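You operate a simulated robot arm through the tools that you are given. There is no shell and no other tool.

You run a simulated two-armed robot. Do the job below in one go: nothing can be reset, and whatever is moved stays where it is left.

Task
Hold the blue digital gauge on the long trestle steady with one hand and press the zero key to switch it on with the other.

The check looks at the end state, three seconds after you hand in, the way a careful person would. Anything else that was tipped, shoved, dropped, spilled or broken makes it a failure.

Robot
Two 7-joint arms with two-finger parallel grippers on one trunk, on a base that moves. Base frame: it is fixed to the floor where the robot stands at the start and does not move with it; the origin is under the middle of the robot, x ahead of it, y to its left, z up. Lengths are in m, angles in degrees, forces in N, time in s.
The left shoulder is at the start at [0.124, 0.171, 1.162], the right one opposite. With the tool pointing down near the work surface each hand reaches from about 0.4 to 0.9 m from the robot's upright axis, wherever it stands, measured 20 degrees to its own side. Places, roughly: blue digital gauge [2, -1.5, 0.75]; zero key [2.1, -1.5, 0.8]. Payload 4.4 kg a hand.
The TCP of each hand is the grasp point between the finger pads, 0.023 m short of the fingertips. In the tool frame z runs along the fingers and y along their closing line. Largest opening 0.094 m; finger width 0.038, thickness 0.01; the body of the gripper, 0.054 by 0.096 m, starts 0.039 m behind the TCP.
Orientation is that of the tool frame in the base frame, as a unit quaternion [x, y, z, w]. With the fingers straight down and closing along the base's y, the tool's x points along the base's -x, its y along +y and its z along -z.

Tools
- The arms move only by the tool nudge_tool. It takes "left_targets", "right_targets" or both (then of equal length, played together; a hand with none holds still); each is a list of rows, each an object (a shift or turn left out is 0, a gripper value left out holds the last) with "rot": the turn, a rotation vector about the base's x, y, z in degrees, a list of three; "linear": the shift along the base's x, y, z in m, a list of three; "claw": the finger opening in m, from 0 to 0.094. In form: [{"rot": [rx, ry, rz], "linear": [dx, dy, dz], "claw": claw}, ...]. A call has 1 to 20 rows; each row is the pose to reach, as a shift and turn from the pose commanded when the call began. A row lasts 0.2 s, in which the tool goes at most 0.05 m and 8.6 degrees; a call with a longer step from one row to the next is refused whole, and so is a gripper value outside its range. A pose out of reach is approached as far as the arm can. The call stops where the force on the tool passes 40 N (or 10 N more than at its start, if that is more) or the arm is blocked; 0.2 s more then pass. Each finger travels about 0.072 m/s and halts on what it meets, pressing with about 38 N; the grip force reading is that of the motor and also rises with nothing between the fingers. The clock runs only during rows and for 0.2 s after the last one: add rows that repeat a pose to give the fingers time. It gives the time, the measured TCP pose, the force on the tool (base axes), the opening and the grip force at its end, in the units of the frame above (readings bear some noise), with the torque about the TCP (base axes, N m) and any sound that the robot's microphone picked up.
- Cameras (640 x 400 px; columns grow to the right, rows downward): "scene" is now at [0.238, 0.0057, 1.2967]; the picture's right is [0.05, -1.00, 0.00], its down [-0.62, -0.03, -0.78] and it looks along [0.78, 0.04, -0.62] (base axes); focal length 276 px, centre (320, 200). "left" rides on the left gripper at [0.086, -0.016, -0.074] in its tool frame; the picture's right is [0.18, 0.98, 0.00], its down [-0.58, 0.11, -0.81] and it looks along [-0.79, 0.15, 0.59] (tool axes); focal length 243 px, centre (320, 200). "right" rides on the right gripper at [0.086, 0.016, -0.075] in its tool frame; the picture's right is [-0.18, 0.98, 0.00], its down [-0.58, -0.11, -0.81] and it looks along [-0.79, -0.15, 0.59] (tool axes); focal length 243 px, centre (320, 200). There is no depth. A picture from a camera that has moved, and an enlarged one, comes with that camera's place and axes in the base frame and with its lens.
- snapshot(camera): a new picture of that camera. No time passes.
- lift_body(by): moves the trunk up (or, below 0, down) by that many m; the arms and the scene camera ride with it, the base frame stays. It gives what a move gives, with no picture.
- roll_base(legs): drives the robot by 1 to 6 legs, each [ahead, left, turn to the left] in m, m and degrees, along the robot's own axes; the way and the turn of a leg run together, so that a leg with both is an arc; at most 1.5 m and 180 degrees a leg. The arms and the cameras ride along, it lands a little off, and it stops where it bumps. It gives what a move gives.
- turn_head(pan, tilt): turns the head with the scene camera to pan (to the left, within 80 degrees either way) and tilt (down, from -29 to 69), counted from straight ahead of the robot (the tilt from the chest, where the trunk bows). It gives what a move gives.
- close_up(camera, box): a new picture of the part [left, top, right, bottom] of that camera's present view, enlarged. No time passes.
- finish_job(): hands the job in; it is judged then, once.

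Places have to be worked out from the pictures, the camera data and where the tool is seen. Open the grippers and draw the arms clear of the work before you hand the job in, unless the task says otherwise.

The tools are called after ">>>" by a JSON object that holds its "api" and its "payload". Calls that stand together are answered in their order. nudge_tool: Moves the arms, as the interface text tells. Its arguments: {"type":"object","properties":{"left_targets":{"type":"array","items":{"type":"object","properties":{"rot":{"type":"array","items":{"type":"number"}},"linear":{"type":"array","items":{"type":"number"}},"claw":{"type":"number"}}}},"right_targets":{"type":"array","items":{"type":"object","properties":{"rot":{"type":"array","items":{"type":"number"}},"linear":{"type":"array","items":{"type":"number"}},"claw":{"type":"number"}}}}},"required":[]} The other tools are called the same way: lift_body (by) moves the trunk up or down; roll_base (legs) drives the base; turn_head (pan, tilt) turns the head that bears the scene camera; snapshot (camera) takes a picture; close_up (camera, box) takes an enlarged picture of a part of a camera's view; finish_job () hands the job in.

At the start:

```text
time: 0.0
left_ee_pos: [0.4607, 0.2443, 1.0757]
left_orientation: [0.0, 1.0, 0.001, 0.001]
left_contact_force: [-0.9, 0.0, 0.0]
left_moment: [0.0, 0.03, 0.01]
left_grip_width: 0.0941
left_grasp_force: 0.0
right_ee_pos: [0.6002, -0.2572, 1.0743]
right_orientation: [0.0, 1.0, 0.0, 0.0]
right_contact_force: [0.5, -0.4, -0.1]
right_moment: [-0.01, -0.03, 0.0]
right_grip_width: 0.0941
right_grasp_force: 0.0
trunk travel left (down, up): [-0.175, 0.213]
robot x, y, heading: [0.0025, 0.0006, 0.0]
head pan, tilt (commanded): [2.6, 38.6]
```

scene: 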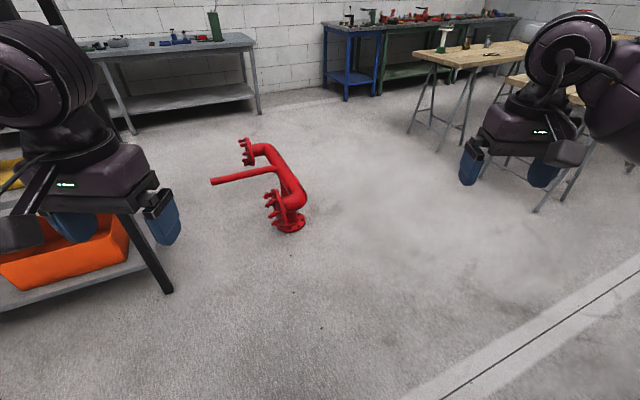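
right: 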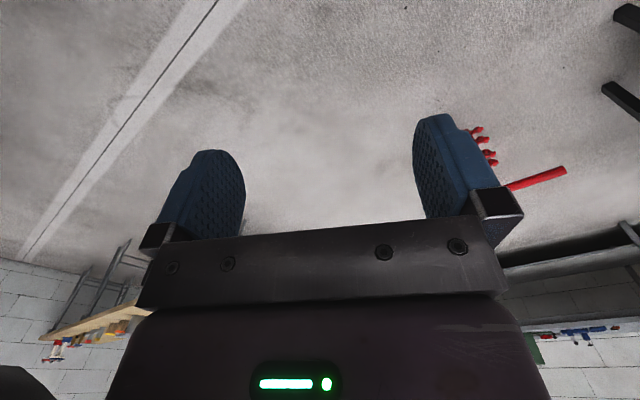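
left: 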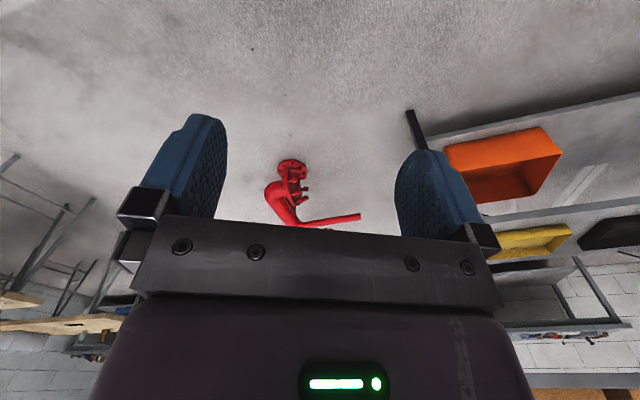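

The scene shows trestles ahead and to the right; the gauge should be around [2, -1.5, 0.75]. I turn the head to the right to look at it.

>>> {"api": "turn_head", "payload": {"pan": -37, "tilt": 20}}

```text
time: 1.1
left_ee_pos: [0.4614, 0.244, 1.0764]
left_orientation: [0.0, 1.0, 0.0, 0.0]
left_contact_force: [0.4, -0.3, -0.8]
left_moment: [-0.01, 0.02, 0.0]
left_grip_width: 0.0938
left_grasp_force: 0.1
right_ee_pos: [0.6002, -0.2577, 1.0727]
right_orientation: [0.001, 1.0, 0.0, 0.0]
right_contact_force: [-0.5, 0.6, 0.9]
right_moment: [0.02, 0.02, 0.02]
right_grip_width: 0.094
right_grasp_force: 0.1
trunk travel left (down, up): [-0.175, 0.213]
robot x, y, heading: [0.0006, -0.0028, 0.3]
head pan, tilt (commanded): [-37.0, 20.0]
```

The head is turned; now I take a picture of the trestle area.

>>> {"api": "snapshot", "payload": {"camera": "scene"}}

```text
taken
camera scene: at [0.2266, -0.0542, 1.3259], right [-0.6, -0.8, 0.0], down [-0.27, 0.21, -0.94], along [0.75, -0.56, -0.34], focal length 276 px, centre (320, 200)
```

scene: 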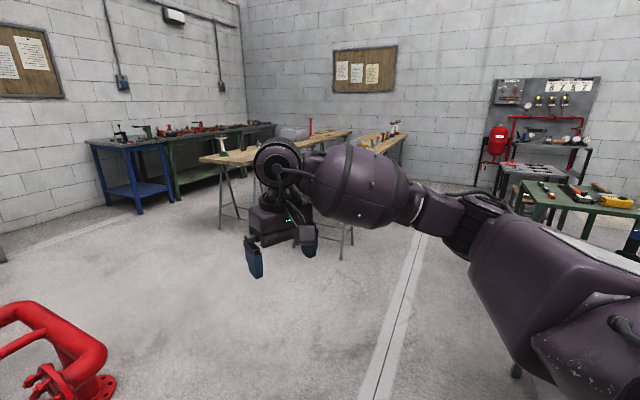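

The right arm hides the spot where the gauge should be. I turn the base to face it so that I can see between the arms.

>>> {"api": "roll_base", "payload": {"legs": [[0, 0, -37]]}}

>>> {"api": "turn_head", "payload": {"pan": 0, "tilt": 20}}

>>> {"api": "snapshot", "payload": {"camera": "scene"}}

```text
time: 3.2
left_ee_pos: [0.5155, -0.0783, 1.0757]
left_orientation: [0.313, 0.95, 0.001, 0.0]
left_contact_force: [-0.1, 0.0, -0.3]
left_moment: [0.01, 0.01, -0.02]
left_grip_width: 0.0942
left_grasp_force: 0.0
right_ee_pos: [0.33, -0.5629, 1.0733]
right_orientation: [0.313, 0.95, -0.001, 0.0]
right_contact_force: [0.3, 0.8, -0.1]
right_moment: [0.03, 0.0, 0.02]
right_grip_width: 0.0939
right_grasp_force: 0.0
trunk travel left (down, up): [-0.175, 0.213]
robot x, y, heading: [-0.0007, 0.004, -36.8]
head pan, tilt (commanded): [-37.0, 20.0]
```

```text
time: 4.2
left_ee_pos: [0.5166, -0.0774, 1.0755]
left_orientation: [0.313, 0.95, -0.001, 0.001]
left_contact_force: [0.2, -0.9, -0.1]
left_moment: [-0.01, -0.01, 0.0]
left_grip_width: 0.0937
left_grasp_force: 0.1
right_ee_pos: [0.3293, -0.563, 1.0727]
right_orientation: [0.313, 0.95, 0.0, 0.0]
right_contact_force: [-0.4, 0.7, -1.1]
right_moment: [0.0, -0.02, 0.0]
right_grip_width: 0.0941
right_grasp_force: 0.0
trunk travel left (down, up): [-0.175, 0.213]
robot x, y, heading: [0.0025, 0.0004, -36.3]
head pan, tilt (commanded): [0.0, 20.0]
```

```text
taken
camera scene: at [0.197, -0.1445, 1.326], right [-0.6, -0.8, 0.0], down [-0.27, 0.2, -0.94], along [0.76, -0.56, -0.34], focal length 276 px, centre (320, 200)
```

scene: 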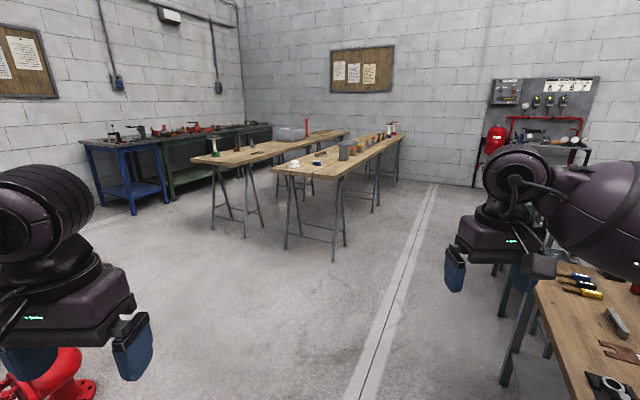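

The near trestle's end is where the gauge should project (about column 320, row 174). I enlarge that part.

>>> {"api": "close_up", "payload": {"camera": "scene", "box": [180, 110, 420, 260]}}

>>> {"api": "close_up", "payload": {"camera": "scene", "box": [260, 115, 410, 190]}}

```text
2.67 times, centred on (300, 185) of scene
camera zoom: at [0.197, -0.1445, 1.326], right [-0.6, -0.8, 0.0], down [-0.27, 0.2, -0.94], along [0.76, -0.56, -0.34], focal length 735 px, centre (373, 240)
```

zoom: 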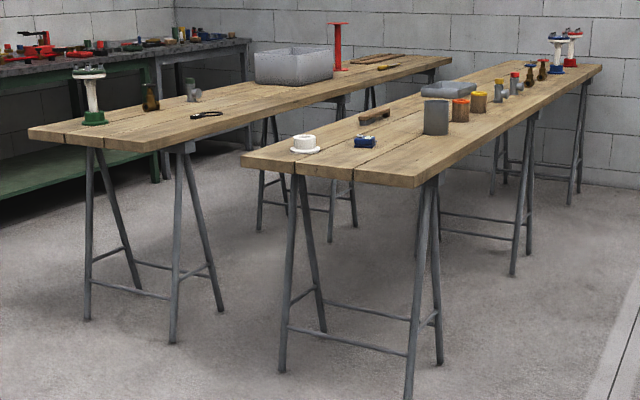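

```text
4.27 times, centred on (335, 152) of scene
camera zoom: at [0.197, -0.1445, 1.326], right [-0.6, -0.8, 0.0], down [-0.27, 0.2, -0.94], along [0.76, -0.56, -0.34], focal length 1176 px, centre (256, 403)
```

zoom: 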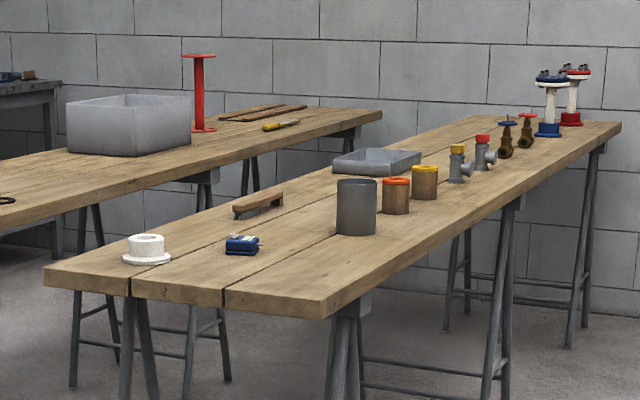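

The blue gauge sits near the near end of the trestle, next to a white flange and a grey cup; the table's long axis runs at about -60° heading. I drive to roughly 1.1 m in front of that end, turn to face along the table, and look again.

>>> {"api": "roll_base", "payload": {"legs": [[0.8, 0.22, 0], [0.75, 0.22, 0], [0, 0, -24]]}}

>>> {"api": "turn_head", "payload": {"pan": 0, "tilt": 35}}

>>> {"api": "snapshot", "payload": {"camera": "scene"}}

```text
time: 13.7
left_ee_pos: [1.9622, -0.8438, 1.0756]
left_orientation: [0.503, 0.864, 0.0, 0.0]
left_contact_force: [0.6, 0.0, -0.6]
left_moment: [0.01, -0.04, -0.01]
left_grip_width: 0.0938
left_grasp_force: 0.1
right_ee_pos: [1.5949, -1.2119, 1.0738]
right_orientation: [0.502, 0.865, 0.0, 0.0]
right_contact_force: [-0.5, 0.4, -0.1]
right_moment: [-0.02, -0.03, 0.0]
right_grip_width: 0.0941
right_grasp_force: 0.1
trunk travel left (down, up): [-0.175, 0.213]
robot x, y, heading: [1.5181, -0.5601, -60.5]
head pan, tilt (commanded): [0.0, 20.0]
```

```text
time: 14.5
left_ee_pos: [1.9629, -0.8438, 1.0761]
left_orientation: [0.503, 0.864, 0.0, -0.001]
left_contact_force: [-0.5, -0.1, -0.5]
left_moment: [-0.01, 0.0, 0.0]
left_grip_width: 0.094
left_grasp_force: 0.0
right_ee_pos: [1.5952, -1.2119, 1.0735]
right_orientation: [0.502, 0.865, 0.0, 0.0]
right_contact_force: [-0.3, 0.2, -0.4]
right_moment: [0.0, 0.0, 0.01]
right_grip_width: 0.094
right_grasp_force: 0.1
trunk travel left (down, up): [-0.175, 0.213]
robot x, y, heading: [1.5245, -0.5632, -60.3]
head pan, tilt (commanded): [0.0, 35.0]
```

```text
taken
camera scene: at [1.6396, -0.7712, 1.3022], right [-0.87, -0.5, 0.0], down [-0.28, 0.5, -0.82], along [0.41, -0.71, -0.57], focal length 276 px, centre (320, 200)
```

scene: 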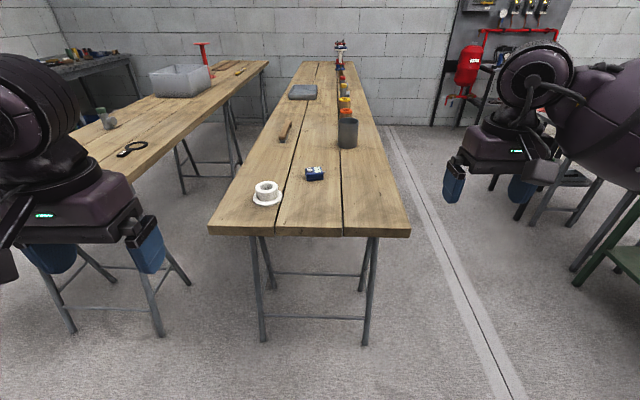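

Now well aligned with the table. I enlarge the gauge.

>>> {"api": "close_up", "payload": {"camera": "scene", "box": [283, 150, 347, 190]}}

>>> {"api": "close_up", "payload": {"camera": "scene", "box": [200, 100, 420, 250]}}

```text
10.00 times, centred on (315, 170) of scene
camera zoom: at [1.6396, -0.7712, 1.3022], right [-0.87, -0.5, 0.0], down [-0.28, 0.5, -0.82], along [0.41, -0.71, -0.57], focal length 2756 px, centre (370, 500)
```

zoom: 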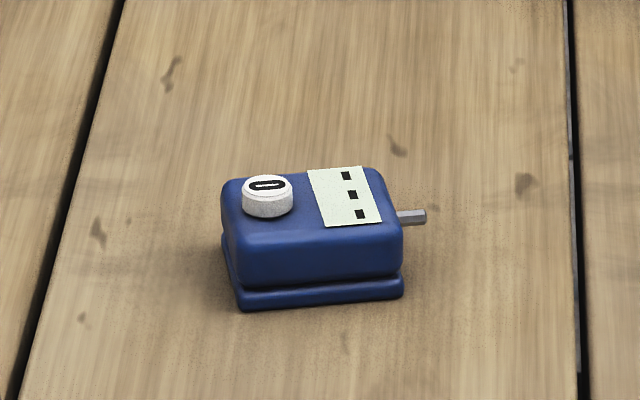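

```text
2.67 times, centred on (310, 175) of scene
camera zoom: at [1.6396, -0.7712, 1.3022], right [-0.87, -0.5, 0.0], down [-0.28, 0.5, -0.82], along [0.41, -0.71, -0.57], focal length 735 px, centre (347, 267)
```

zoom: 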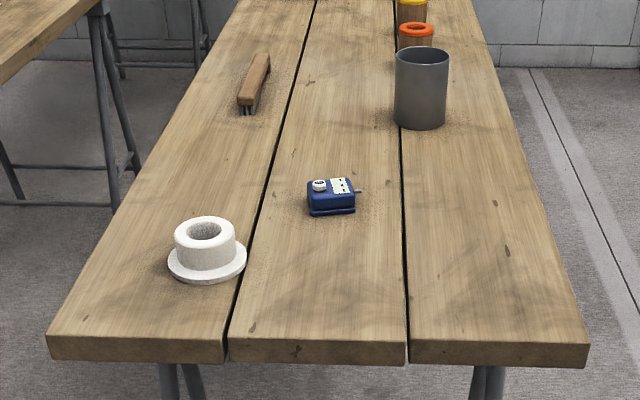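

By triangulating the two views, the gauge is near [2.09, -1.50, 0.8], about 1.09 m straight ahead of me; it is a small block (about 7 x 4.5 x 3.5 cm) with the 0 key at its left end of the top. I roll ahead 0.40 m, leaving clearance to the table end, and look again.

>>> {"api": "roll_base", "payload": {"legs": [[0.4, 0.02, 0]]}}

>>> {"api": "turn_head", "payload": {"pan": 0, "tilt": 50}}

>>> {"api": "snapshot", "payload": {"camera": "scene"}}

>>> {"api": "snapshot", "payload": {"camera": "right"}}

>>> {"api": "snapshot", "payload": {"camera": "left"}}

```text
time: 17.0
left_ee_pos: [2.1786, -1.1837, 1.0762]
left_orientation: [0.502, 0.865, 0.0, 0.0]
left_contact_force: [0.4, 0.2, -0.4]
left_moment: [0.05, 0.01, -0.03]
left_grip_width: 0.0941
left_grasp_force: 0.0
right_ee_pos: [1.8117, -1.5515, 1.073]
right_orientation: [0.502, 0.865, 0.0, 0.0]
right_contact_force: [-0.1, -0.7, -0.6]
right_moment: [0.01, -0.03, 0.02]
right_grip_width: 0.0941
right_grasp_force: 0.2
trunk travel left (down, up): [-0.175, 0.213]
robot x, y, heading: [1.7357, -0.9037, -59.9]
head pan, tilt (commanded): [0.0, 35.0]
```

```text
time: 17.8
left_ee_pos: [2.1788, -1.1825, 1.0761]
left_orientation: [0.502, 0.865, 0.0, 0.0]
left_contact_force: [-0.7, 0.6, 0.5]
left_moment: [-0.03, 0.0, -0.02]
left_grip_width: 0.0941
left_grasp_force: 0.1
right_ee_pos: [1.8122, -1.5516, 1.0748]
right_orientation: [0.502, 0.865, 0.0, 0.0]
right_contact_force: [-0.9, 0.0, -0.2]
right_moment: [0.01, -0.01, 0.02]
right_grip_width: 0.0938
right_grasp_force: 0.0
trunk travel left (down, up): [-0.175, 0.213]
robot x, y, heading: [1.7407, -0.906, -60.3]
head pan, tilt (commanded): [0.0, 50.0]
```

```text
taken
camera scene: at [1.8506, -1.1013, 1.2805], right [-0.87, -0.5, 0.0], down [-0.38, 0.67, -0.64], along [0.32, -0.56, -0.77], focal length 276 px, centre (320, 200)
```

scene: 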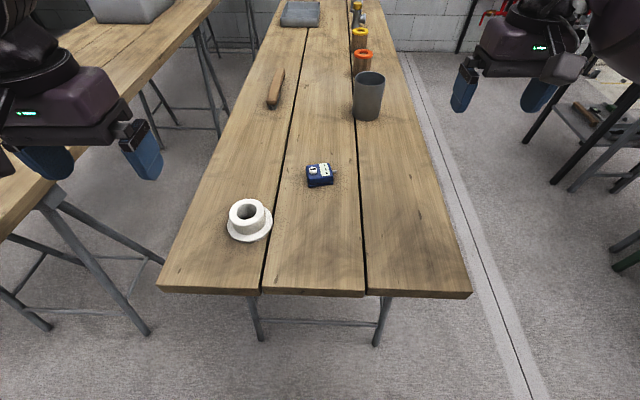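

```text
taken
camera right: at [1.7826, -1.4693, 1.1493], right [0.95, 0.33, 0.0], down [0.19, -0.56, 0.81], along [0.26, -0.76, -0.59], focal length 243 px, centre (320, 200)
```

right: 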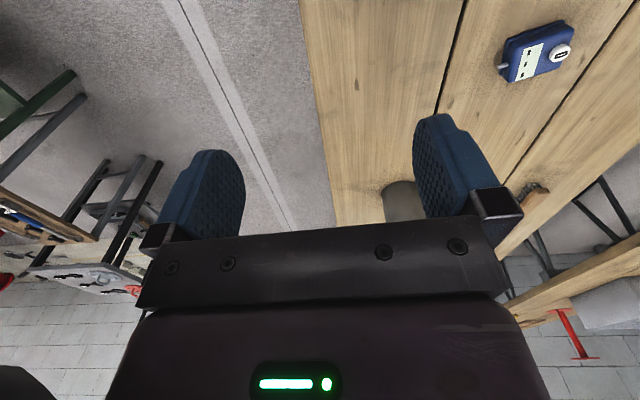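

```text
taken
camera left: at [2.1222, -1.116, 1.1491], right [0.76, 0.65, 0.0], down [0.38, -0.45, 0.81], along [0.52, -0.61, -0.59], focal length 243 px, centre (320, 200)
```

left: 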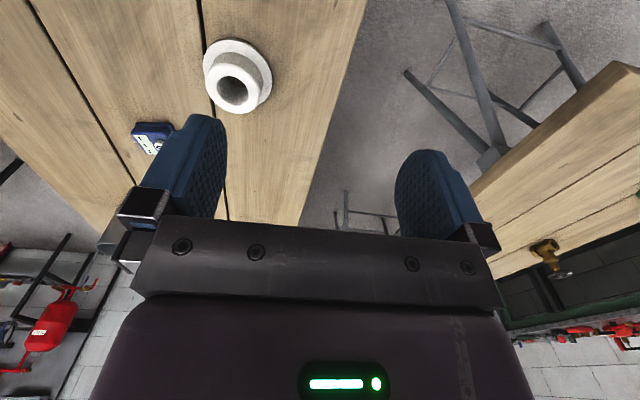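

Both the scene and right cameras see the gauge. I enlarge in each view to triangulate it and measure its turn.

>>> {"api": "close_up", "payload": {"camera": "scene", "box": [288, 150, 352, 190]}}

>>> {"api": "close_up", "payload": {"camera": "right", "box": [488, 10, 584, 90]}}

>>> {"api": "close_up", "payload": {"camera": "left", "box": [112, 110, 192, 160]}}

```text
10.00 times, centred on (320, 170) of scene
camera zoom: at [1.8506, -1.1013, 1.2805], right [-0.87, -0.5, 0.0], down [-0.38, 0.67, -0.64], along [0.32, -0.56, -0.77], focal length 2756 px, centre (320, 500)
```

zoom: 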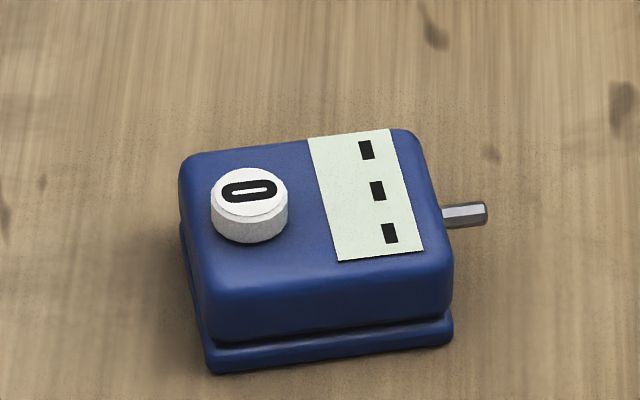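

```text
5.00 times, centred on (536, 50) of right
camera zoom: at [1.7826, -1.4693, 1.1493], right [0.95, 0.33, 0.0], down [0.19, -0.56, 0.81], along [0.26, -0.76, -0.59], focal length 1213 px, centre (-760, 950)
```

zoom: 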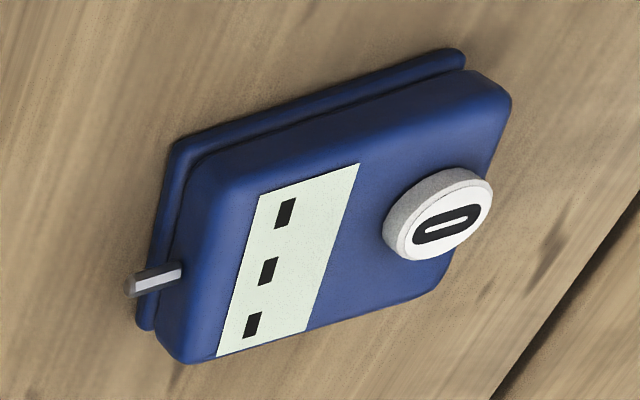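

```text
8.00 times, centred on (152, 135) of left
camera zoom: at [2.1222, -1.116, 1.1491], right [0.76, 0.65, 0.0], down [0.38, -0.45, 0.81], along [0.52, -0.61, -0.59], focal length 1941 px, centre (1664, 720)
```

zoom: 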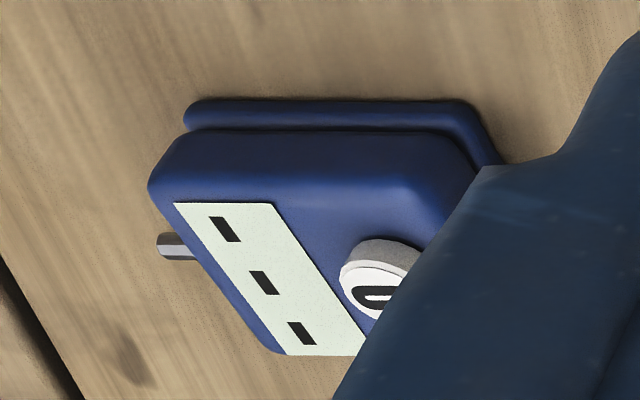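

From the scene and right views I get, in my own frame (X ahead, Y left): key top at about (0.689, 0.016, 0.84), block centre (0.691, 0.001), about 56 x 43 x 31 mm, table top near 0.80, block turned about 9° to the left of my heading. Plan: right hand grips the block across its depth at the right end, left hand, tilted to the left, presses the key; first I turn the right hand by 99° up high.

>>> {"api": "nudge_tool", "payload": {"right_targets": [{"rot": [0, 0, 8.25]}, {"rot": [0, 0, 16.5]}, {"rot": [0, 0, 24.75]}, {"rot": [0, 0, 33]}, {"rot": [0, 0, 41.25]}, {"rot": [0, 0, 49.5]}, {"rot": [0, 0, 57.75]}, {"rot": [0, 0, 66]}, {"rot": [0, 0, 74.25]}, {"rot": [0, 0, 82.5]}, {"rot": [0, 0, 90.75]}, {"rot": [0, 0, 99]}, {"rot": [0, 0, 99]}]}}

>>> {"api": "snapshot", "payload": {"camera": "scene"}}

```text
time: 20.8
left_ee_pos: [2.1772, -1.1828, 1.0755]
left_orientation: [0.502, 0.865, 0.0, 0.001]
left_contact_force: [-0.1, -0.5, 0.2]
left_moment: [0.03, -0.03, 0.03]
left_grip_width: 0.0942
left_grasp_force: 0.0
right_ee_pos: [1.9202, -1.228, 0.9573]
right_orientation: [-0.427, 0.893, 0.072, 0.12]
right_contact_force: [-0.6, 0.3, 0.1]
right_moment: [0.02, 0.02, -0.01]
right_grip_width: 0.0942
right_grasp_force: 0.1
right hand out of reach, approached as far as the arm can: row 7, 8, 9, 10, 11, 12, 13
trunk travel left (down, up): [-0.175, 0.213]
robot x, y, heading: [1.7361, -0.8991, -60.1]
head pan, tilt (commanded): [0.0, 50.0]
stopped in row 13 (right hand): the arm was blocked; the commanded pose is now the measured one
```

```text
taken
camera scene: at [1.8498, -1.1012, 1.2805], right [-0.87, -0.49, 0.0], down [-0.38, 0.67, -0.64], along [0.32, -0.56, -0.77], focal length 276 px, centre (320, 200)
```

scene: 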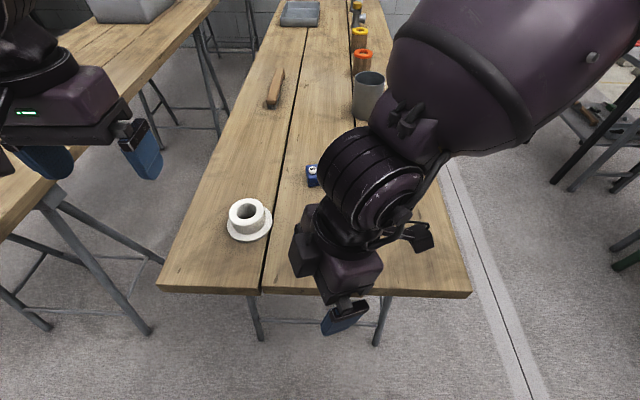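

The right wrist cannot turn that far that way (it ran into a limit and ended in front of the table, at z 0.957, touching nothing). I bring it back to its former pose with the reverse turn, rising first.

>>> {"api": "nudge_tool", "payload": {"right_targets": [{"linear": [0, 0, 0.03], "rot": [0, 1.35, -7.9]}, {"linear": [0, 0, 0.06], "rot": [0, 2.7, -15.8]}, {"linear": [-0.009, -0.027, 0.09], "rot": [0, 4.05, -23.7]}, {"linear": [-0.018, -0.054, 0.1175], "rot": [-0.1, 5.4, -31.6]}, {"linear": [-0.027, -0.081, 0.1175], "rot": [-0.1, 6.75, -39.5]}, {"linear": [-0.036, -0.108, 0.1175], "rot": [-0.1, 8.1, -47.4]}, {"linear": [-0.045, -0.135, 0.1175], "rot": [-0.1, 9.5, -55.3]}, {"linear": [-0.054, -0.162, 0.1175], "rot": [-0.1, 10.8, -63.2]}, {"linear": [-0.063, -0.189, 0.1175], "rot": [-0.1, 12.2, -71.1]}, {"linear": [-0.072, -0.216, 0.1175], "rot": [-0.1, 13.5, -79.0]}, {"linear": [-0.081, -0.243, 0.1175], "rot": [-0.2, 14.9, -86.9]}, {"linear": [-0.09, -0.27, 0.1175], "rot": [-0.2, 16.2, -94.8]}, {"linear": [-0.099, -0.297, 0.1175], "rot": [-0.2, 17.6, -102.7]}, {"linear": [-0.108, -0.3236, 0.1175], "rot": [-0.2, 18.96, -110.6]}, {"linear": [-0.108, -0.3236, 0.1175], "rot": [-0.2, 18.96, -110.6]}]}}

>>> {"api": "snapshot", "payload": {"camera": "scene"}}

```text
time: 24.0
left_ee_pos: [2.1777, -1.1809, 1.0765]
left_orientation: [0.503, 0.865, 0.001, 0.0]
left_contact_force: [0.6, -0.7, 0.3]
left_moment: [0.01, 0.04, 0.0]
left_grip_width: 0.094
left_grasp_force: 0.1
right_ee_pos: [1.8135, -1.5515, 1.0743]
right_orientation: [0.501, 0.865, 0.002, 0.001]
right_contact_force: [0.0, -1.0, -0.5]
right_moment: [0.02, 0.01, -0.01]
right_grip_width: 0.0939
right_grasp_force: 0.1
trunk travel left (down, up): [-0.175, 0.213]
robot x, y, heading: [1.736, -0.9039, -60.5]
head pan, tilt (commanded): [0.0, 50.0]
```

```text
taken
camera scene: at [1.8508, -1.1007, 1.2805], right [-0.87, -0.5, 0.0], down [-0.38, 0.67, -0.64], along [0.32, -0.56, -0.77], focal length 276 px, centre (320, 200)
```

scene: 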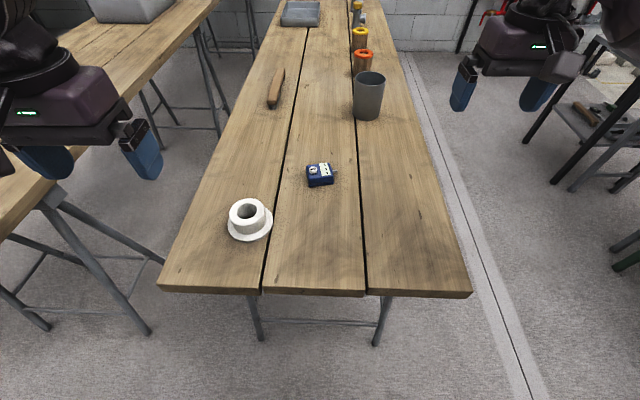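

Everything is back and nothing on the table moved. Since the right wrist turns only about 50° that way, I will stand at the table's right front corner instead, facing roughly heading +5°, where the needed turn is small; I go around the corner with clearance.

>>> {"api": "roll_base", "payload": {"legs": [[-0.1, -0.32, 0], [0, -0.33, 0], [0, 0, 65]]}}

>>> {"api": "turn_head", "payload": {"pan": 0, "tilt": 40}}

>>> {"api": "snapshot", "payload": {"camera": "scene"}}

```text
time: 33.3
left_ee_pos: [1.5639, -0.8379, 1.075]
left_orientation: [-0.057, 0.998, 0.0, 0.0]
left_contact_force: [-0.8, 0.2, 0.4]
left_moment: [-0.02, 0.01, 0.03]
left_grip_width: 0.0939
left_grasp_force: 0.1
right_ee_pos: [1.7591, -1.3193, 1.0744]
right_orientation: [-0.057, 0.998, 0.001, -0.001]
right_contact_force: [-0.1, 0.0, -0.2]
right_moment: [0.02, -0.03, 0.01]
right_grip_width: 0.0938
right_grasp_force: 0.1
trunk travel left (down, up): [-0.175, 0.213]
robot x, y, heading: [1.1356, -1.1377, 6.5]
head pan, tilt (commanded): [0.0, 50.0]
```

```text
time: 34.0
left_ee_pos: [1.5628, -0.8383, 1.077]
left_orientation: [-0.056, 0.998, 0.0, 0.0]
left_contact_force: [-0.4, 0.3, -0.1]
left_moment: [-0.03, 0.04, -0.03]
left_grip_width: 0.0942
left_grasp_force: 0.0
right_ee_pos: [1.7569, -1.32, 1.0738]
right_orientation: [-0.056, 0.998, 0.003, 0.0]
right_contact_force: [-0.8, 0.1, -0.5]
right_moment: [-0.01, -0.02, 0.0]
right_grip_width: 0.094
right_grasp_force: 0.0
trunk travel left (down, up): [-0.175, 0.213]
robot x, y, heading: [1.1355, -1.1292, 6.2]
head pan, tilt (commanded): [0.0, 40.0]
```

```text
taken
camera scene: at [1.3682, -1.104, 1.2945], right [0.11, -0.99, 0.0], down [-0.64, -0.07, -0.77], along [0.76, 0.08, -0.64], focal length 276 px, centre (320, 200)
```

scene: 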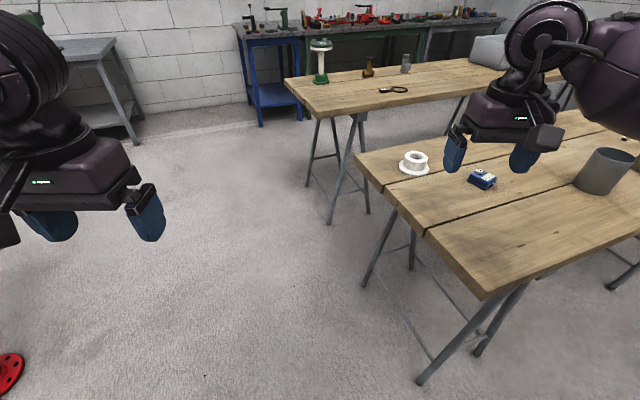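

The gauge projects where I expect, near [2.08, -1.50]. I slide right and then ahead so that it is 0.75 m straight ahead of me.

>>> {"api": "roll_base", "payload": {"legs": [[0, -0.47, 0], [0.15, 0, 0]]}}

>>> {"api": "turn_head", "payload": {"pan": 0, "tilt": 45}}

>>> {"api": "snapshot", "payload": {"camera": "scene"}}

>>> {"api": "snapshot", "payload": {"camera": "right"}}

>>> {"api": "snapshot", "payload": {"camera": "left"}}

```text
time: 39.6
left_ee_pos: [1.7623, -1.2892, 1.0759]
left_orientation: [-0.058, 0.998, 0.0, 0.0]
left_contact_force: [-0.8, -0.4, -0.6]
left_moment: [-0.01, 0.06, 0.01]
left_grip_width: 0.0941
left_grasp_force: 0.2
right_ee_pos: [1.9587, -1.769, 1.075]
right_orientation: [-0.059, 0.998, 0.002, -0.002]
right_contact_force: [-0.3, -0.4, 0.2]
right_moment: [0.0, 0.02, -0.01]
right_grip_width: 0.0937
right_grasp_force: 0.0
trunk travel left (down, up): [-0.175, 0.213]
robot x, y, heading: [1.3364, -1.5835, 6.7]
head pan, tilt (commanded): [0.0, 40.0]
```

```text
time: 40.3
left_ee_pos: [1.7626, -1.2882, 1.0759]
left_orientation: [-0.057, 0.998, 0.001, 0.0]
left_contact_force: [-0.2, 0.7, 0.3]
left_moment: [0.01, 0.0, -0.03]
left_grip_width: 0.094
left_grasp_force: 0.1
right_ee_pos: [1.9578, -1.7694, 1.0745]
right_orientation: [-0.058, 0.998, 0.003, -0.001]
right_contact_force: [-0.2, -0.2, 0.4]
right_moment: [-0.01, 0.03, 0.0]
right_grip_width: 0.094
right_grasp_force: 0.1
trunk travel left (down, up): [-0.175, 0.213]
robot x, y, heading: [1.3309, -1.5846, 6.2]
head pan, tilt (commanded): [0.0, 45.0]
```

```text
taken
camera scene: at [1.5638, -1.5559, 1.2874], right [0.11, -0.99, 0.0], down [-0.7, -0.08, -0.71], along [0.7, 0.08, -0.71], focal length 276 px, centre (320, 200)
```

scene: 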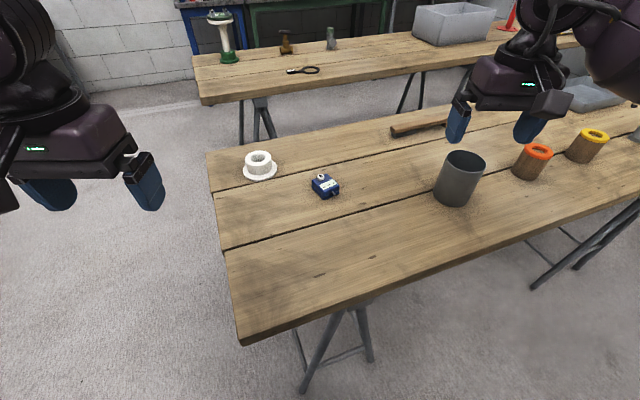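

```text
taken
camera right: at [1.8698, -1.764, 1.1502], right [0.07, 1.0, 0.0], down [0.59, -0.04, 0.8], along [0.8, -0.05, -0.59], focal length 243 px, centre (320, 200)
```

right: 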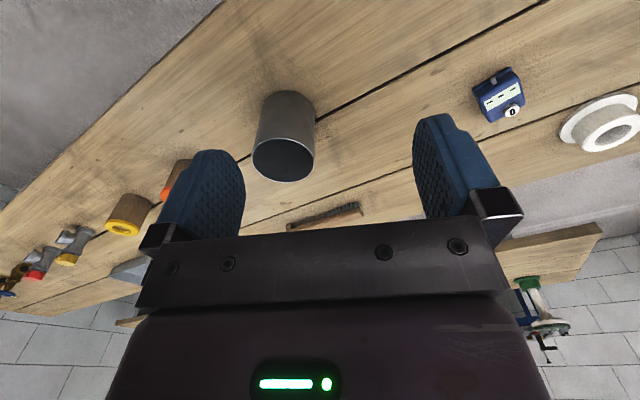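

```text
taken
camera left: at [1.6787, -1.3151, 1.1491], right [-0.3, 0.96, 0.0], down [0.56, 0.17, 0.81], along [0.77, 0.24, -0.59], focal length 243 px, centre (320, 200)
```

left: 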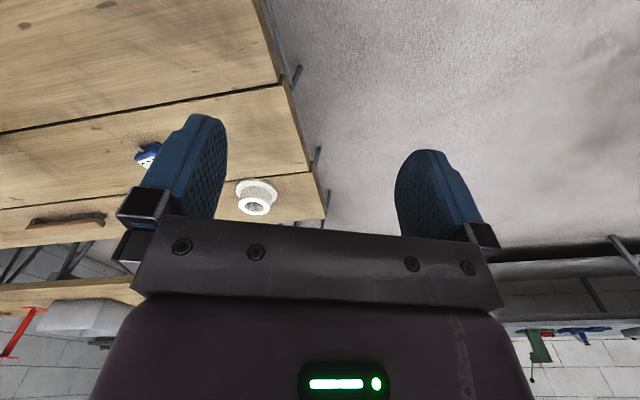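

Well positioned. I enlarge the gauge in the scene and right views to fix its place and turn.

>>> {"api": "close_up", "payload": {"camera": "scene", "box": [294, 165, 358, 205]}}

>>> {"api": "close_up", "payload": {"camera": "right", "box": [460, 60, 540, 130]}}

```text
10.00 times, centred on (326, 185) of scene
camera zoom: at [1.5638, -1.5559, 1.2874], right [0.11, -0.99, 0.0], down [-0.7, -0.08, -0.71], along [0.7, 0.08, -0.71], focal length 2756 px, centre (260, 350)
```

zoom: 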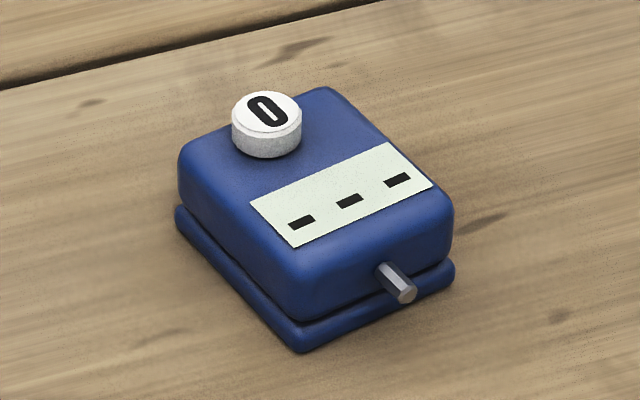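

```text
5.71 times, centred on (500, 95) of right
camera zoom: at [1.8698, -1.764, 1.1502], right [0.07, 1.0, 0.0], down [0.59, -0.04, 0.8], along [0.8, -0.05, -0.59], focal length 1386 px, centre (-709, 800)
```

zoom: 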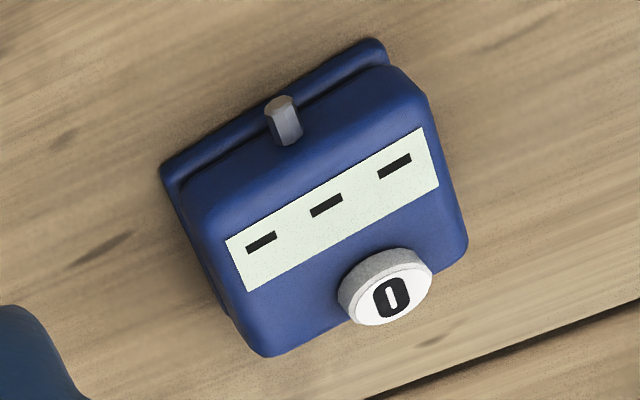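

I place the block centre near [2.091, -1.507], key top near [2.100, -1.497, 0.833], table top near 0.795, and the block's depth axis at about -50° in the base frame. First I turn the right hand by 33.5° about the vertical where it stands.

>>> {"api": "nudge_tool", "payload": {"right_targets": [{"rot": [0, 0, 8.4]}, {"rot": [0, 0, 16.8]}, {"rot": [0, 0, 25.2]}, {"rot": [0, 0, 33.5]}, {"rot": [0, 0, 33.5]}]}}

```text
time: 41.5
left_ee_pos: [1.7624, -1.2883, 1.0756]
left_orientation: [-0.058, 0.998, -0.001, 0.0]
left_contact_force: [-0.1, -0.7, -0.2]
left_moment: [-0.01, 0.02, 0.01]
left_grip_width: 0.0941
left_grasp_force: 0.0
right_ee_pos: [1.957, -1.7691, 1.0743]
right_orientation: [-0.344, 0.939, 0.002, -0.002]
right_contact_force: [-0.6, 0.1, 0.9]
right_moment: [0.0, 0.01, -0.02]
right_grip_width: 0.0938
right_grasp_force: 0.1
trunk travel left (down, up): [-0.175, 0.213]
robot x, y, heading: [1.3343, -1.582, 6.4]
head pan, tilt (commanded): [0.0, 45.0]
```

The turn went through exactly. Now I tilt the hand 25° (back of the hand toward the stem side, i.e. toward me and right) while moving over the gauge at height, then come down to 0.94.

>>> {"api": "nudge_tool", "payload": {"right_targets": [{"linear": [0.0178, 0.0365, 0], "rot": [4.0, -4.8, 0]}, {"linear": [0.0355, 0.0728, 0], "rot": [8.0, -9.6, 0]}, {"linear": [0.0533, 0.1093, 0], "rot": [12.0, -14.4, 0]}, {"linear": [0.071, 0.1456, 0], "rot": [16.1, -19.15, 0]}, {"linear": [0.0888, 0.182, 0], "rot": [16.1, -19.15, 0]}, {"linear": [0.1066, 0.2185, 0], "rot": [16.1, -19.15, 0]}, {"linear": [0.1244, 0.2548, 0], "rot": [16.1, -19.15, 0]}, {"linear": [0.1244, 0.2548, -0.035], "rot": [16.1, -19.15, 0]}, {"linear": [0.1244, 0.2548, -0.07], "rot": [16.1, -19.15, 0]}, {"linear": [0.1244, 0.2548, -0.105], "rot": [16.1, -19.15, 0]}, {"linear": [0.1244, 0.2548, -0.134], "rot": [16.1, -19.15, 0]}, {"linear": [0.1244, 0.2548, -0.134], "rot": [16.1, -19.15, 0]}]}}

>>> {"api": "snapshot", "payload": {"camera": "scene"}}

>>> {"api": "snapshot", "payload": {"camera": "right"}}

```text
time: 44.1
left_ee_pos: [1.7609, -1.2883, 1.0764]
left_orientation: [-0.058, 0.998, 0.0, 0.001]
left_contact_force: [-0.3, 1.1, -0.1]
left_moment: [0.01, -0.01, 0.0]
left_grip_width: 0.0941
left_grasp_force: 0.0
right_ee_pos: [2.0799, -1.5131, 0.9419]
right_orientation: [-0.336, 0.917, 0.075, 0.202]
right_contact_force: [0.2, -0.8, 0.3]
right_moment: [-0.02, 0.03, -0.02]
right_grip_width: 0.0942
right_grasp_force: 0.1
trunk travel left (down, up): [-0.175, 0.213]
robot x, y, heading: [1.3324, -1.5857, 6.6]
head pan, tilt (commanded): [0.0, 45.0]
```

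```text
taken
camera scene: at [1.5635, -1.556, 1.2875], right [0.11, -0.99, 0.0], down [-0.7, -0.08, -0.71], along [0.7, 0.08, -0.71], focal length 276 px, centre (320, 200)
```

scene: 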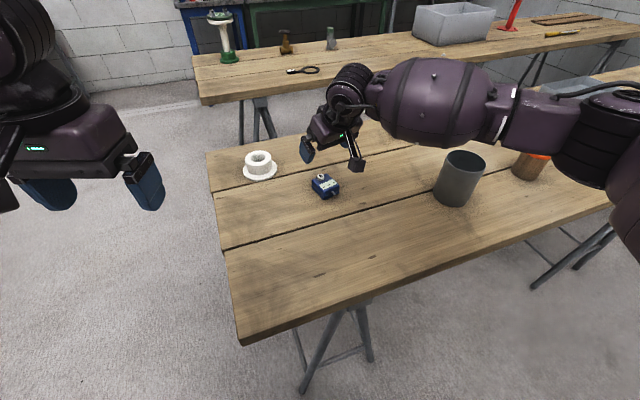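

```text
taken
camera right: at [1.9861, -1.5723, 0.9734], right [-0.51, 0.86, 0.08], down [0.22, 0.04, 0.98], along [0.83, 0.51, -0.2], focal length 243 px, centre (320, 200)
```

right: 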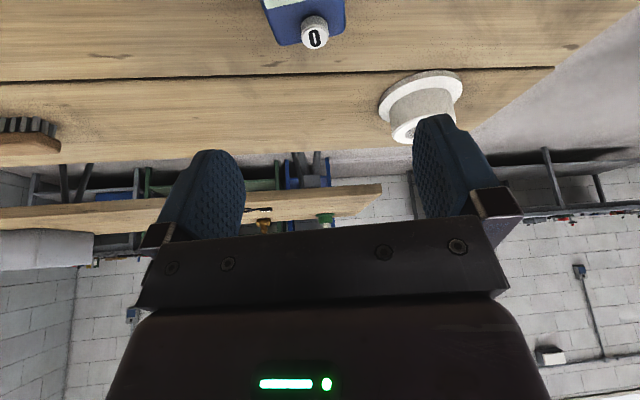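

The hand hovers over the gauge as planned (z 0.942). Before descending I check where the forearm and elbow are relative to the cup and jars on the right.

>>> {"api": "turn_head", "payload": {"pan": -35, "tilt": 40}}

>>> {"api": "snapshot", "payload": {"camera": "scene"}}

>>> {"api": "snapshot", "payload": {"camera": "left"}}

```text
time: 45.1
left_ee_pos: [1.7623, -1.2887, 1.0771]
left_orientation: [-0.057, 0.998, 0.001, -0.001]
left_contact_force: [0.3, -0.2, -0.4]
left_moment: [-0.02, -0.01, -0.02]
left_grip_width: 0.0942
left_grasp_force: 0.0
right_ee_pos: [2.0806, -1.5117, 0.9408]
right_orientation: [-0.335, 0.917, 0.076, 0.202]
right_contact_force: [-0.5, 0.4, -0.3]
right_moment: [-0.03, 0.01, 0.02]
right_grip_width: 0.0941
right_grasp_force: 0.0
trunk travel left (down, up): [-0.175, 0.213]
robot x, y, heading: [1.3313, -1.5839, 6.4]
head pan, tilt (commanded): [-35.0, 40.0]
```

```text
taken
camera scene: at [1.5579, -1.6056, 1.2946], right [-0.48, -0.88, 0.0], down [-0.57, 0.31, -0.77], along [0.67, -0.36, -0.64], focal length 276 px, centre (320, 200)
```

scene: 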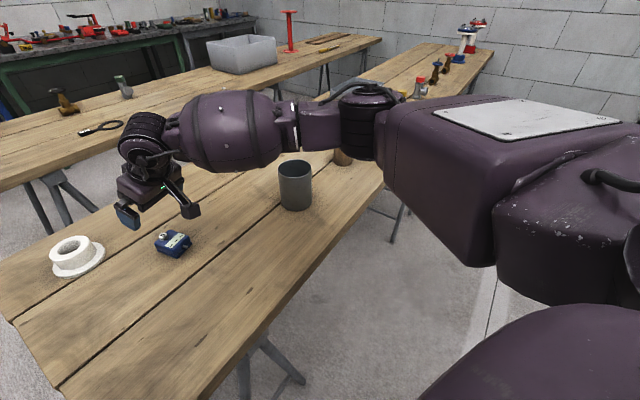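

```text
taken
camera left: at [1.6787, -1.315, 1.1491], right [-0.3, 0.96, 0.0], down [0.56, 0.17, 0.81], along [0.77, 0.24, -0.59], focal length 243 px, centre (320, 200)
```

left: 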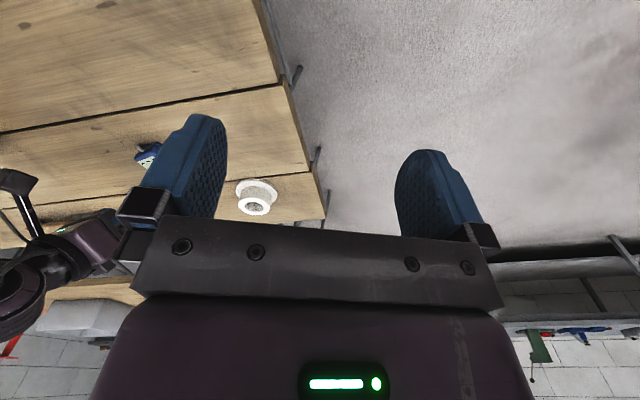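

The forearm and elbow stay well above the cup (about z 1.05 or more). The right camera's key position matches my estimate to a few mm; I enlarge its view to centre the fingers on the block.

>>> {"api": "close_up", "payload": {"camera": "right", "box": [240, 0, 400, 100]}}

>>> {"api": "close_up", "payload": {"camera": "scene", "box": [90, 160, 250, 280]}}

```text
4.00 times, centred on (320, 50) of right
camera zoom: at [1.9864, -1.5723, 0.9735], right [-0.51, 0.86, 0.08], down [0.22, 0.04, 0.98], along [0.83, 0.51, -0.2], focal length 970 px, centre (320, 800)
```

zoom: 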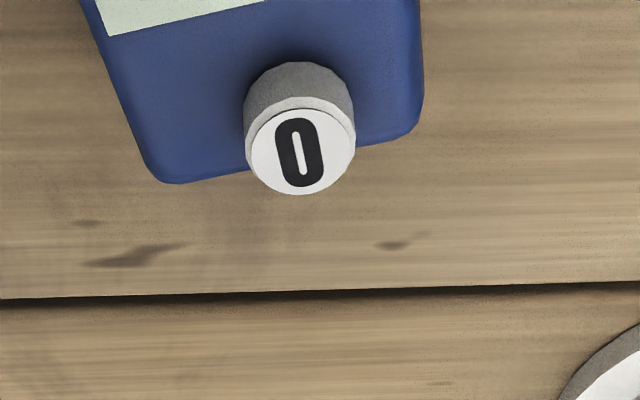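

```text
3.33 times, centred on (170, 220) of scene
camera zoom: at [1.5579, -1.6056, 1.2946], right [-0.48, -0.88, 0.0], down [-0.57, 0.31, -0.77], along [0.67, -0.36, -0.64], focal length 918 px, centre (820, 133)
```

zoom: 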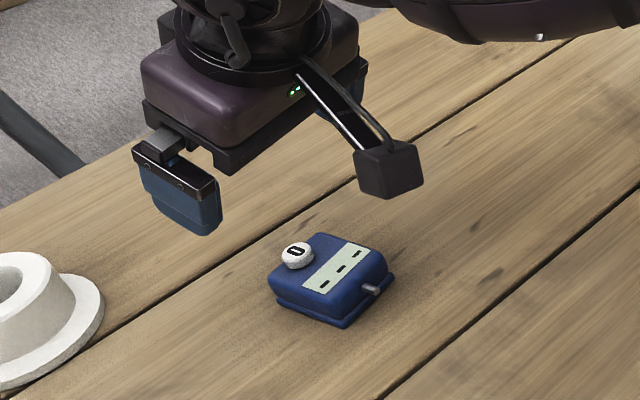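

The block spans about -27 to +22 mm across the closing line, so it is nearly centred (2.5 mm off) and aligned within 2°. I shift by that little and descend to z 0.846, fingers straddling the block.

>>> {"api": "nudge_tool", "payload": {"right_targets": [{"linear": [0.001, -0.002, -0.025]}, {"linear": [0.001, -0.002, -0.05]}, {"linear": [0.001, -0.002, -0.075]}, {"linear": [0.001, -0.002, -0.095]}, {"linear": [0.001, -0.002, -0.095]}]}}

>>> {"api": "snapshot", "payload": {"camera": "right"}}

>>> {"api": "snapshot", "payload": {"camera": "scene"}}

>>> {"api": "close_up", "payload": {"camera": "scene", "box": [90, 160, 250, 280]}}

```text
time: 46.3
left_ee_pos: [1.7612, -1.2883, 1.0755]
left_orientation: [-0.058, 0.998, 0.0, 0.001]
left_contact_force: [0.3, 0.1, -0.1]
left_moment: [0.03, 0.01, 0.0]
left_grip_width: 0.094
left_grasp_force: 0.1
right_ee_pos: [2.0854, -1.5164, 0.8462]
right_orientation: [-0.337, 0.917, 0.076, 0.201]
right_contact_force: [1.1, 0.4, 0.2]
right_moment: [0.0, 0.02, 0.01]
right_grip_width: 0.0939
right_grasp_force: 0.0
trunk travel left (down, up): [-0.175, 0.213]
robot x, y, heading: [1.3276, -1.5828, 6.4]
head pan, tilt (commanded): [-35.0, 40.0]
```

```text
taken
camera right: at [1.9898, -1.5744, 0.8789], right [-0.51, 0.86, 0.08], down [0.22, 0.04, 0.98], along [0.83, 0.51, -0.2], focal length 243 px, centre (320, 200)
```

right: 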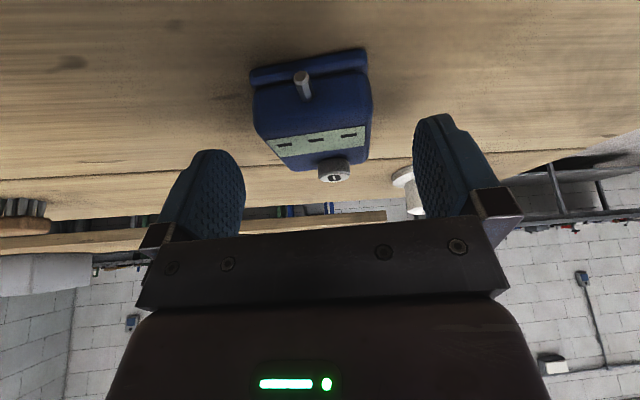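

```text
taken
camera scene: at [1.5576, -1.6057, 1.2947], right [-0.48, -0.88, 0.0], down [-0.56, 0.31, -0.77], along [0.67, -0.36, -0.64], focal length 276 px, centre (320, 200)
```

scene: 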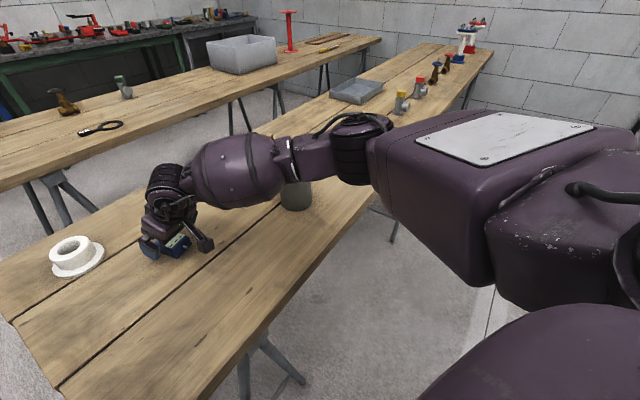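

```text
3.33 times, centred on (170, 220) of scene
camera zoom: at [1.5576, -1.6057, 1.2947], right [-0.48, -0.88, 0.0], down [-0.56, 0.31, -0.77], along [0.67, -0.36, -0.64], focal length 918 px, centre (820, 133)
```

zoom: 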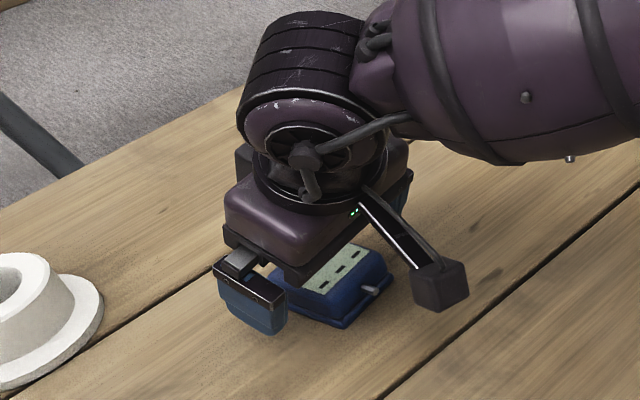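

The fingers straddle the block, centred within 2 mm, and the forearm clears the cup. I go down another 15 mm in small steps, watching the force for table contact.

>>> {"api": "nudge_tool", "payload": {"right_targets": [{"linear": [0, 0, -0.004]}, {"linear": [0, 0, -0.008]}, {"linear": [0, 0, -0.011]}, {"linear": [0, 0, -0.013]}, {"linear": [0, 0, -0.015]}, {"linear": [0, 0, -0.015]}]}}

>>> {"api": "snapshot", "payload": {"camera": "right"}}

>>> {"api": "close_up", "payload": {"camera": "scene", "box": [130, 210, 210, 270]}}

```text
time: 47.7
left_ee_pos: [1.761, -1.2886, 1.075]
left_orientation: [-0.057, 0.998, 0.0, -0.001]
left_contact_force: [-1.1, -0.1, 0.3]
left_moment: [0.0, -0.01, -0.04]
left_grip_width: 0.0938
left_grasp_force: 0.1
right_ee_pos: [2.0843, -1.5161, 0.8301]
right_orientation: [-0.336, 0.917, 0.076, 0.202]
right_contact_force: [0.5, -0.8, -0.5]
right_moment: [0.01, 0.0, -0.02]
right_grip_width: 0.0941
right_grasp_force: 0.0
trunk travel left (down, up): [-0.175, 0.213]
robot x, y, heading: [1.3309, -1.5872, 6.1]
head pan, tilt (commanded): [-35.0, 40.0]
```

```text
taken
camera right: at [1.9892, -1.5756, 0.8626], right [-0.51, 0.86, 0.08], down [0.22, 0.04, 0.98], along [0.83, 0.51, -0.2], focal length 243 px, centre (320, 200)
```

right: 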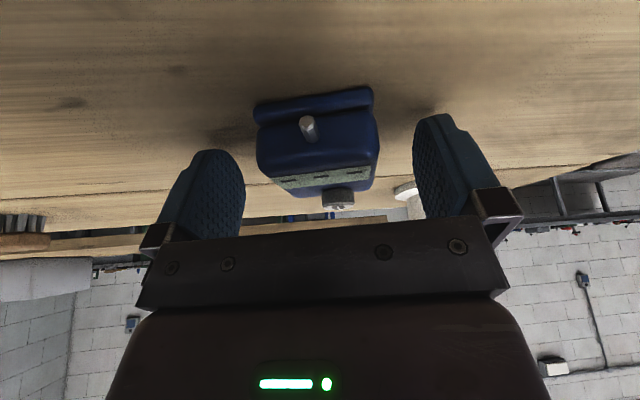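

```text
6.67 times, centred on (170, 240) of scene
camera zoom: at [1.5578, -1.6056, 1.2946], right [-0.48, -0.88, 0.0], down [-0.57, 0.31, -0.77], along [0.67, -0.36, -0.64], focal length 1837 px, centre (1320, -67)
```

zoom: 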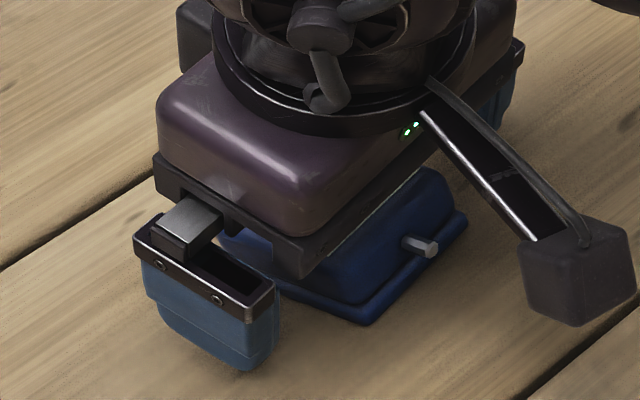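

No contact yet at z 0.830; the table looks to be near 0.798, so the finger corners are about 3 mm above it. I rise 6 mm so the pads close on the upper body above the base plate, then close the gripper.

>>> {"api": "nudge_tool", "payload": {"right_targets": [{"linear": [0, 0, 0.006], "claw": 0.094}, {"linear": [0, 0, 0.006], "claw": 0.075}, {"linear": [0, 0, 0.006], "claw": 0.06}, {"linear": [0, 0, 0.006], "claw": 0.05}, {"linear": [0, 0, 0.006], "claw": 0.042}, {"linear": [0, 0, 0.006], "claw": 0.036}, {"linear": [0, 0, 0.006], "claw": 0.036}]}}

>>> {"api": "snapshot", "payload": {"camera": "right"}}

>>> {"api": "close_up", "payload": {"camera": "scene", "box": [130, 210, 210, 270]}}

```text
time: 49.3
left_ee_pos: [1.7619, -1.2879, 1.076]
left_orientation: [-0.057, 0.998, 0.001, 0.0]
left_contact_force: [-0.1, 0.0, -0.5]
left_moment: [0.01, -0.01, 0.03]
left_grip_width: 0.094
left_grasp_force: 0.0
right_ee_pos: [2.0843, -1.516, 0.837]
right_orientation: [-0.336, 0.917, 0.075, 0.202]
right_contact_force: [0.3, 1.5, 1.1]
right_moment: [-0.15, 0.07, -0.04]
right_grip_width: 0.0495
right_grasp_force: 37.8
trunk travel left (down, up): [-0.175, 0.213]
robot x, y, heading: [1.3296, -1.5848, 6.4]
head pan, tilt (commanded): [-35.0, 40.0]
```

```text
taken
camera right: at [1.9889, -1.5756, 0.869], right [-0.51, 0.86, 0.08], down [0.22, 0.04, 0.98], along [0.83, 0.51, -0.2], focal length 243 px, centre (320, 200)
```

right: 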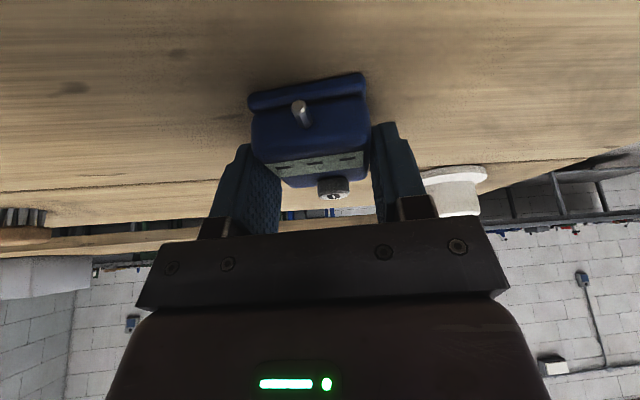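

```text
6.67 times, centred on (170, 240) of scene
camera zoom: at [1.5576, -1.6055, 1.2946], right [-0.48, -0.88, 0.0], down [-0.56, 0.31, -0.77], along [0.67, -0.36, -0.64], focal length 1837 px, centre (1320, -67)
```

zoom: 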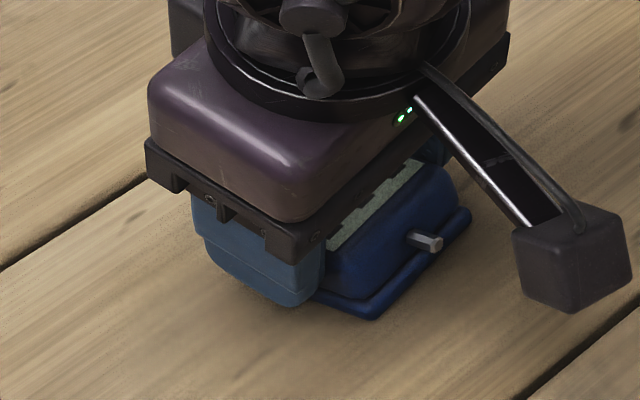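

The right hand holds the gauge (opening 49.5 mm, 38 N, about flat on the table). Now I prepare the left hand: close its fingers and yaw it -25° at its parked place, well away from the work.

>>> {"api": "nudge_tool", "payload": {"left_targets": [{"rot": [0, 0, -8.4], "claw": 0.06}, {"rot": [0, 0, -16.8], "claw": 0.03}, {"rot": [0, 0, -25], "claw": 0.0}, {"rot": [0, 0, -25], "claw": 0.0}, {"rot": [0, 0, -25], "claw": 0.0}]}}

```text
time: 50.5
left_ee_pos: [1.7612, -1.2884, 1.0763]
left_orientation: [0.16, 0.987, -0.001, 0.0]
left_contact_force: [-0.7, 0.3, -0.1]
left_moment: [0.0, 0.02, -0.01]
left_grip_width: 0.0
left_grasp_force: 37.6
right_ee_pos: [2.0837, -1.5159, 0.8355]
right_orientation: [-0.336, 0.917, 0.075, 0.202]
right_contact_force: [-1.8, 0.9, 1.5]
right_moment: [-0.16, 0.0, -0.02]
right_grip_width: 0.0498
right_grasp_force: 38.3
trunk travel left (down, up): [-0.175, 0.213]
robot x, y, heading: [1.3354, -1.5854, 6.2]
head pan, tilt (commanded): [-35.0, 40.0]
```

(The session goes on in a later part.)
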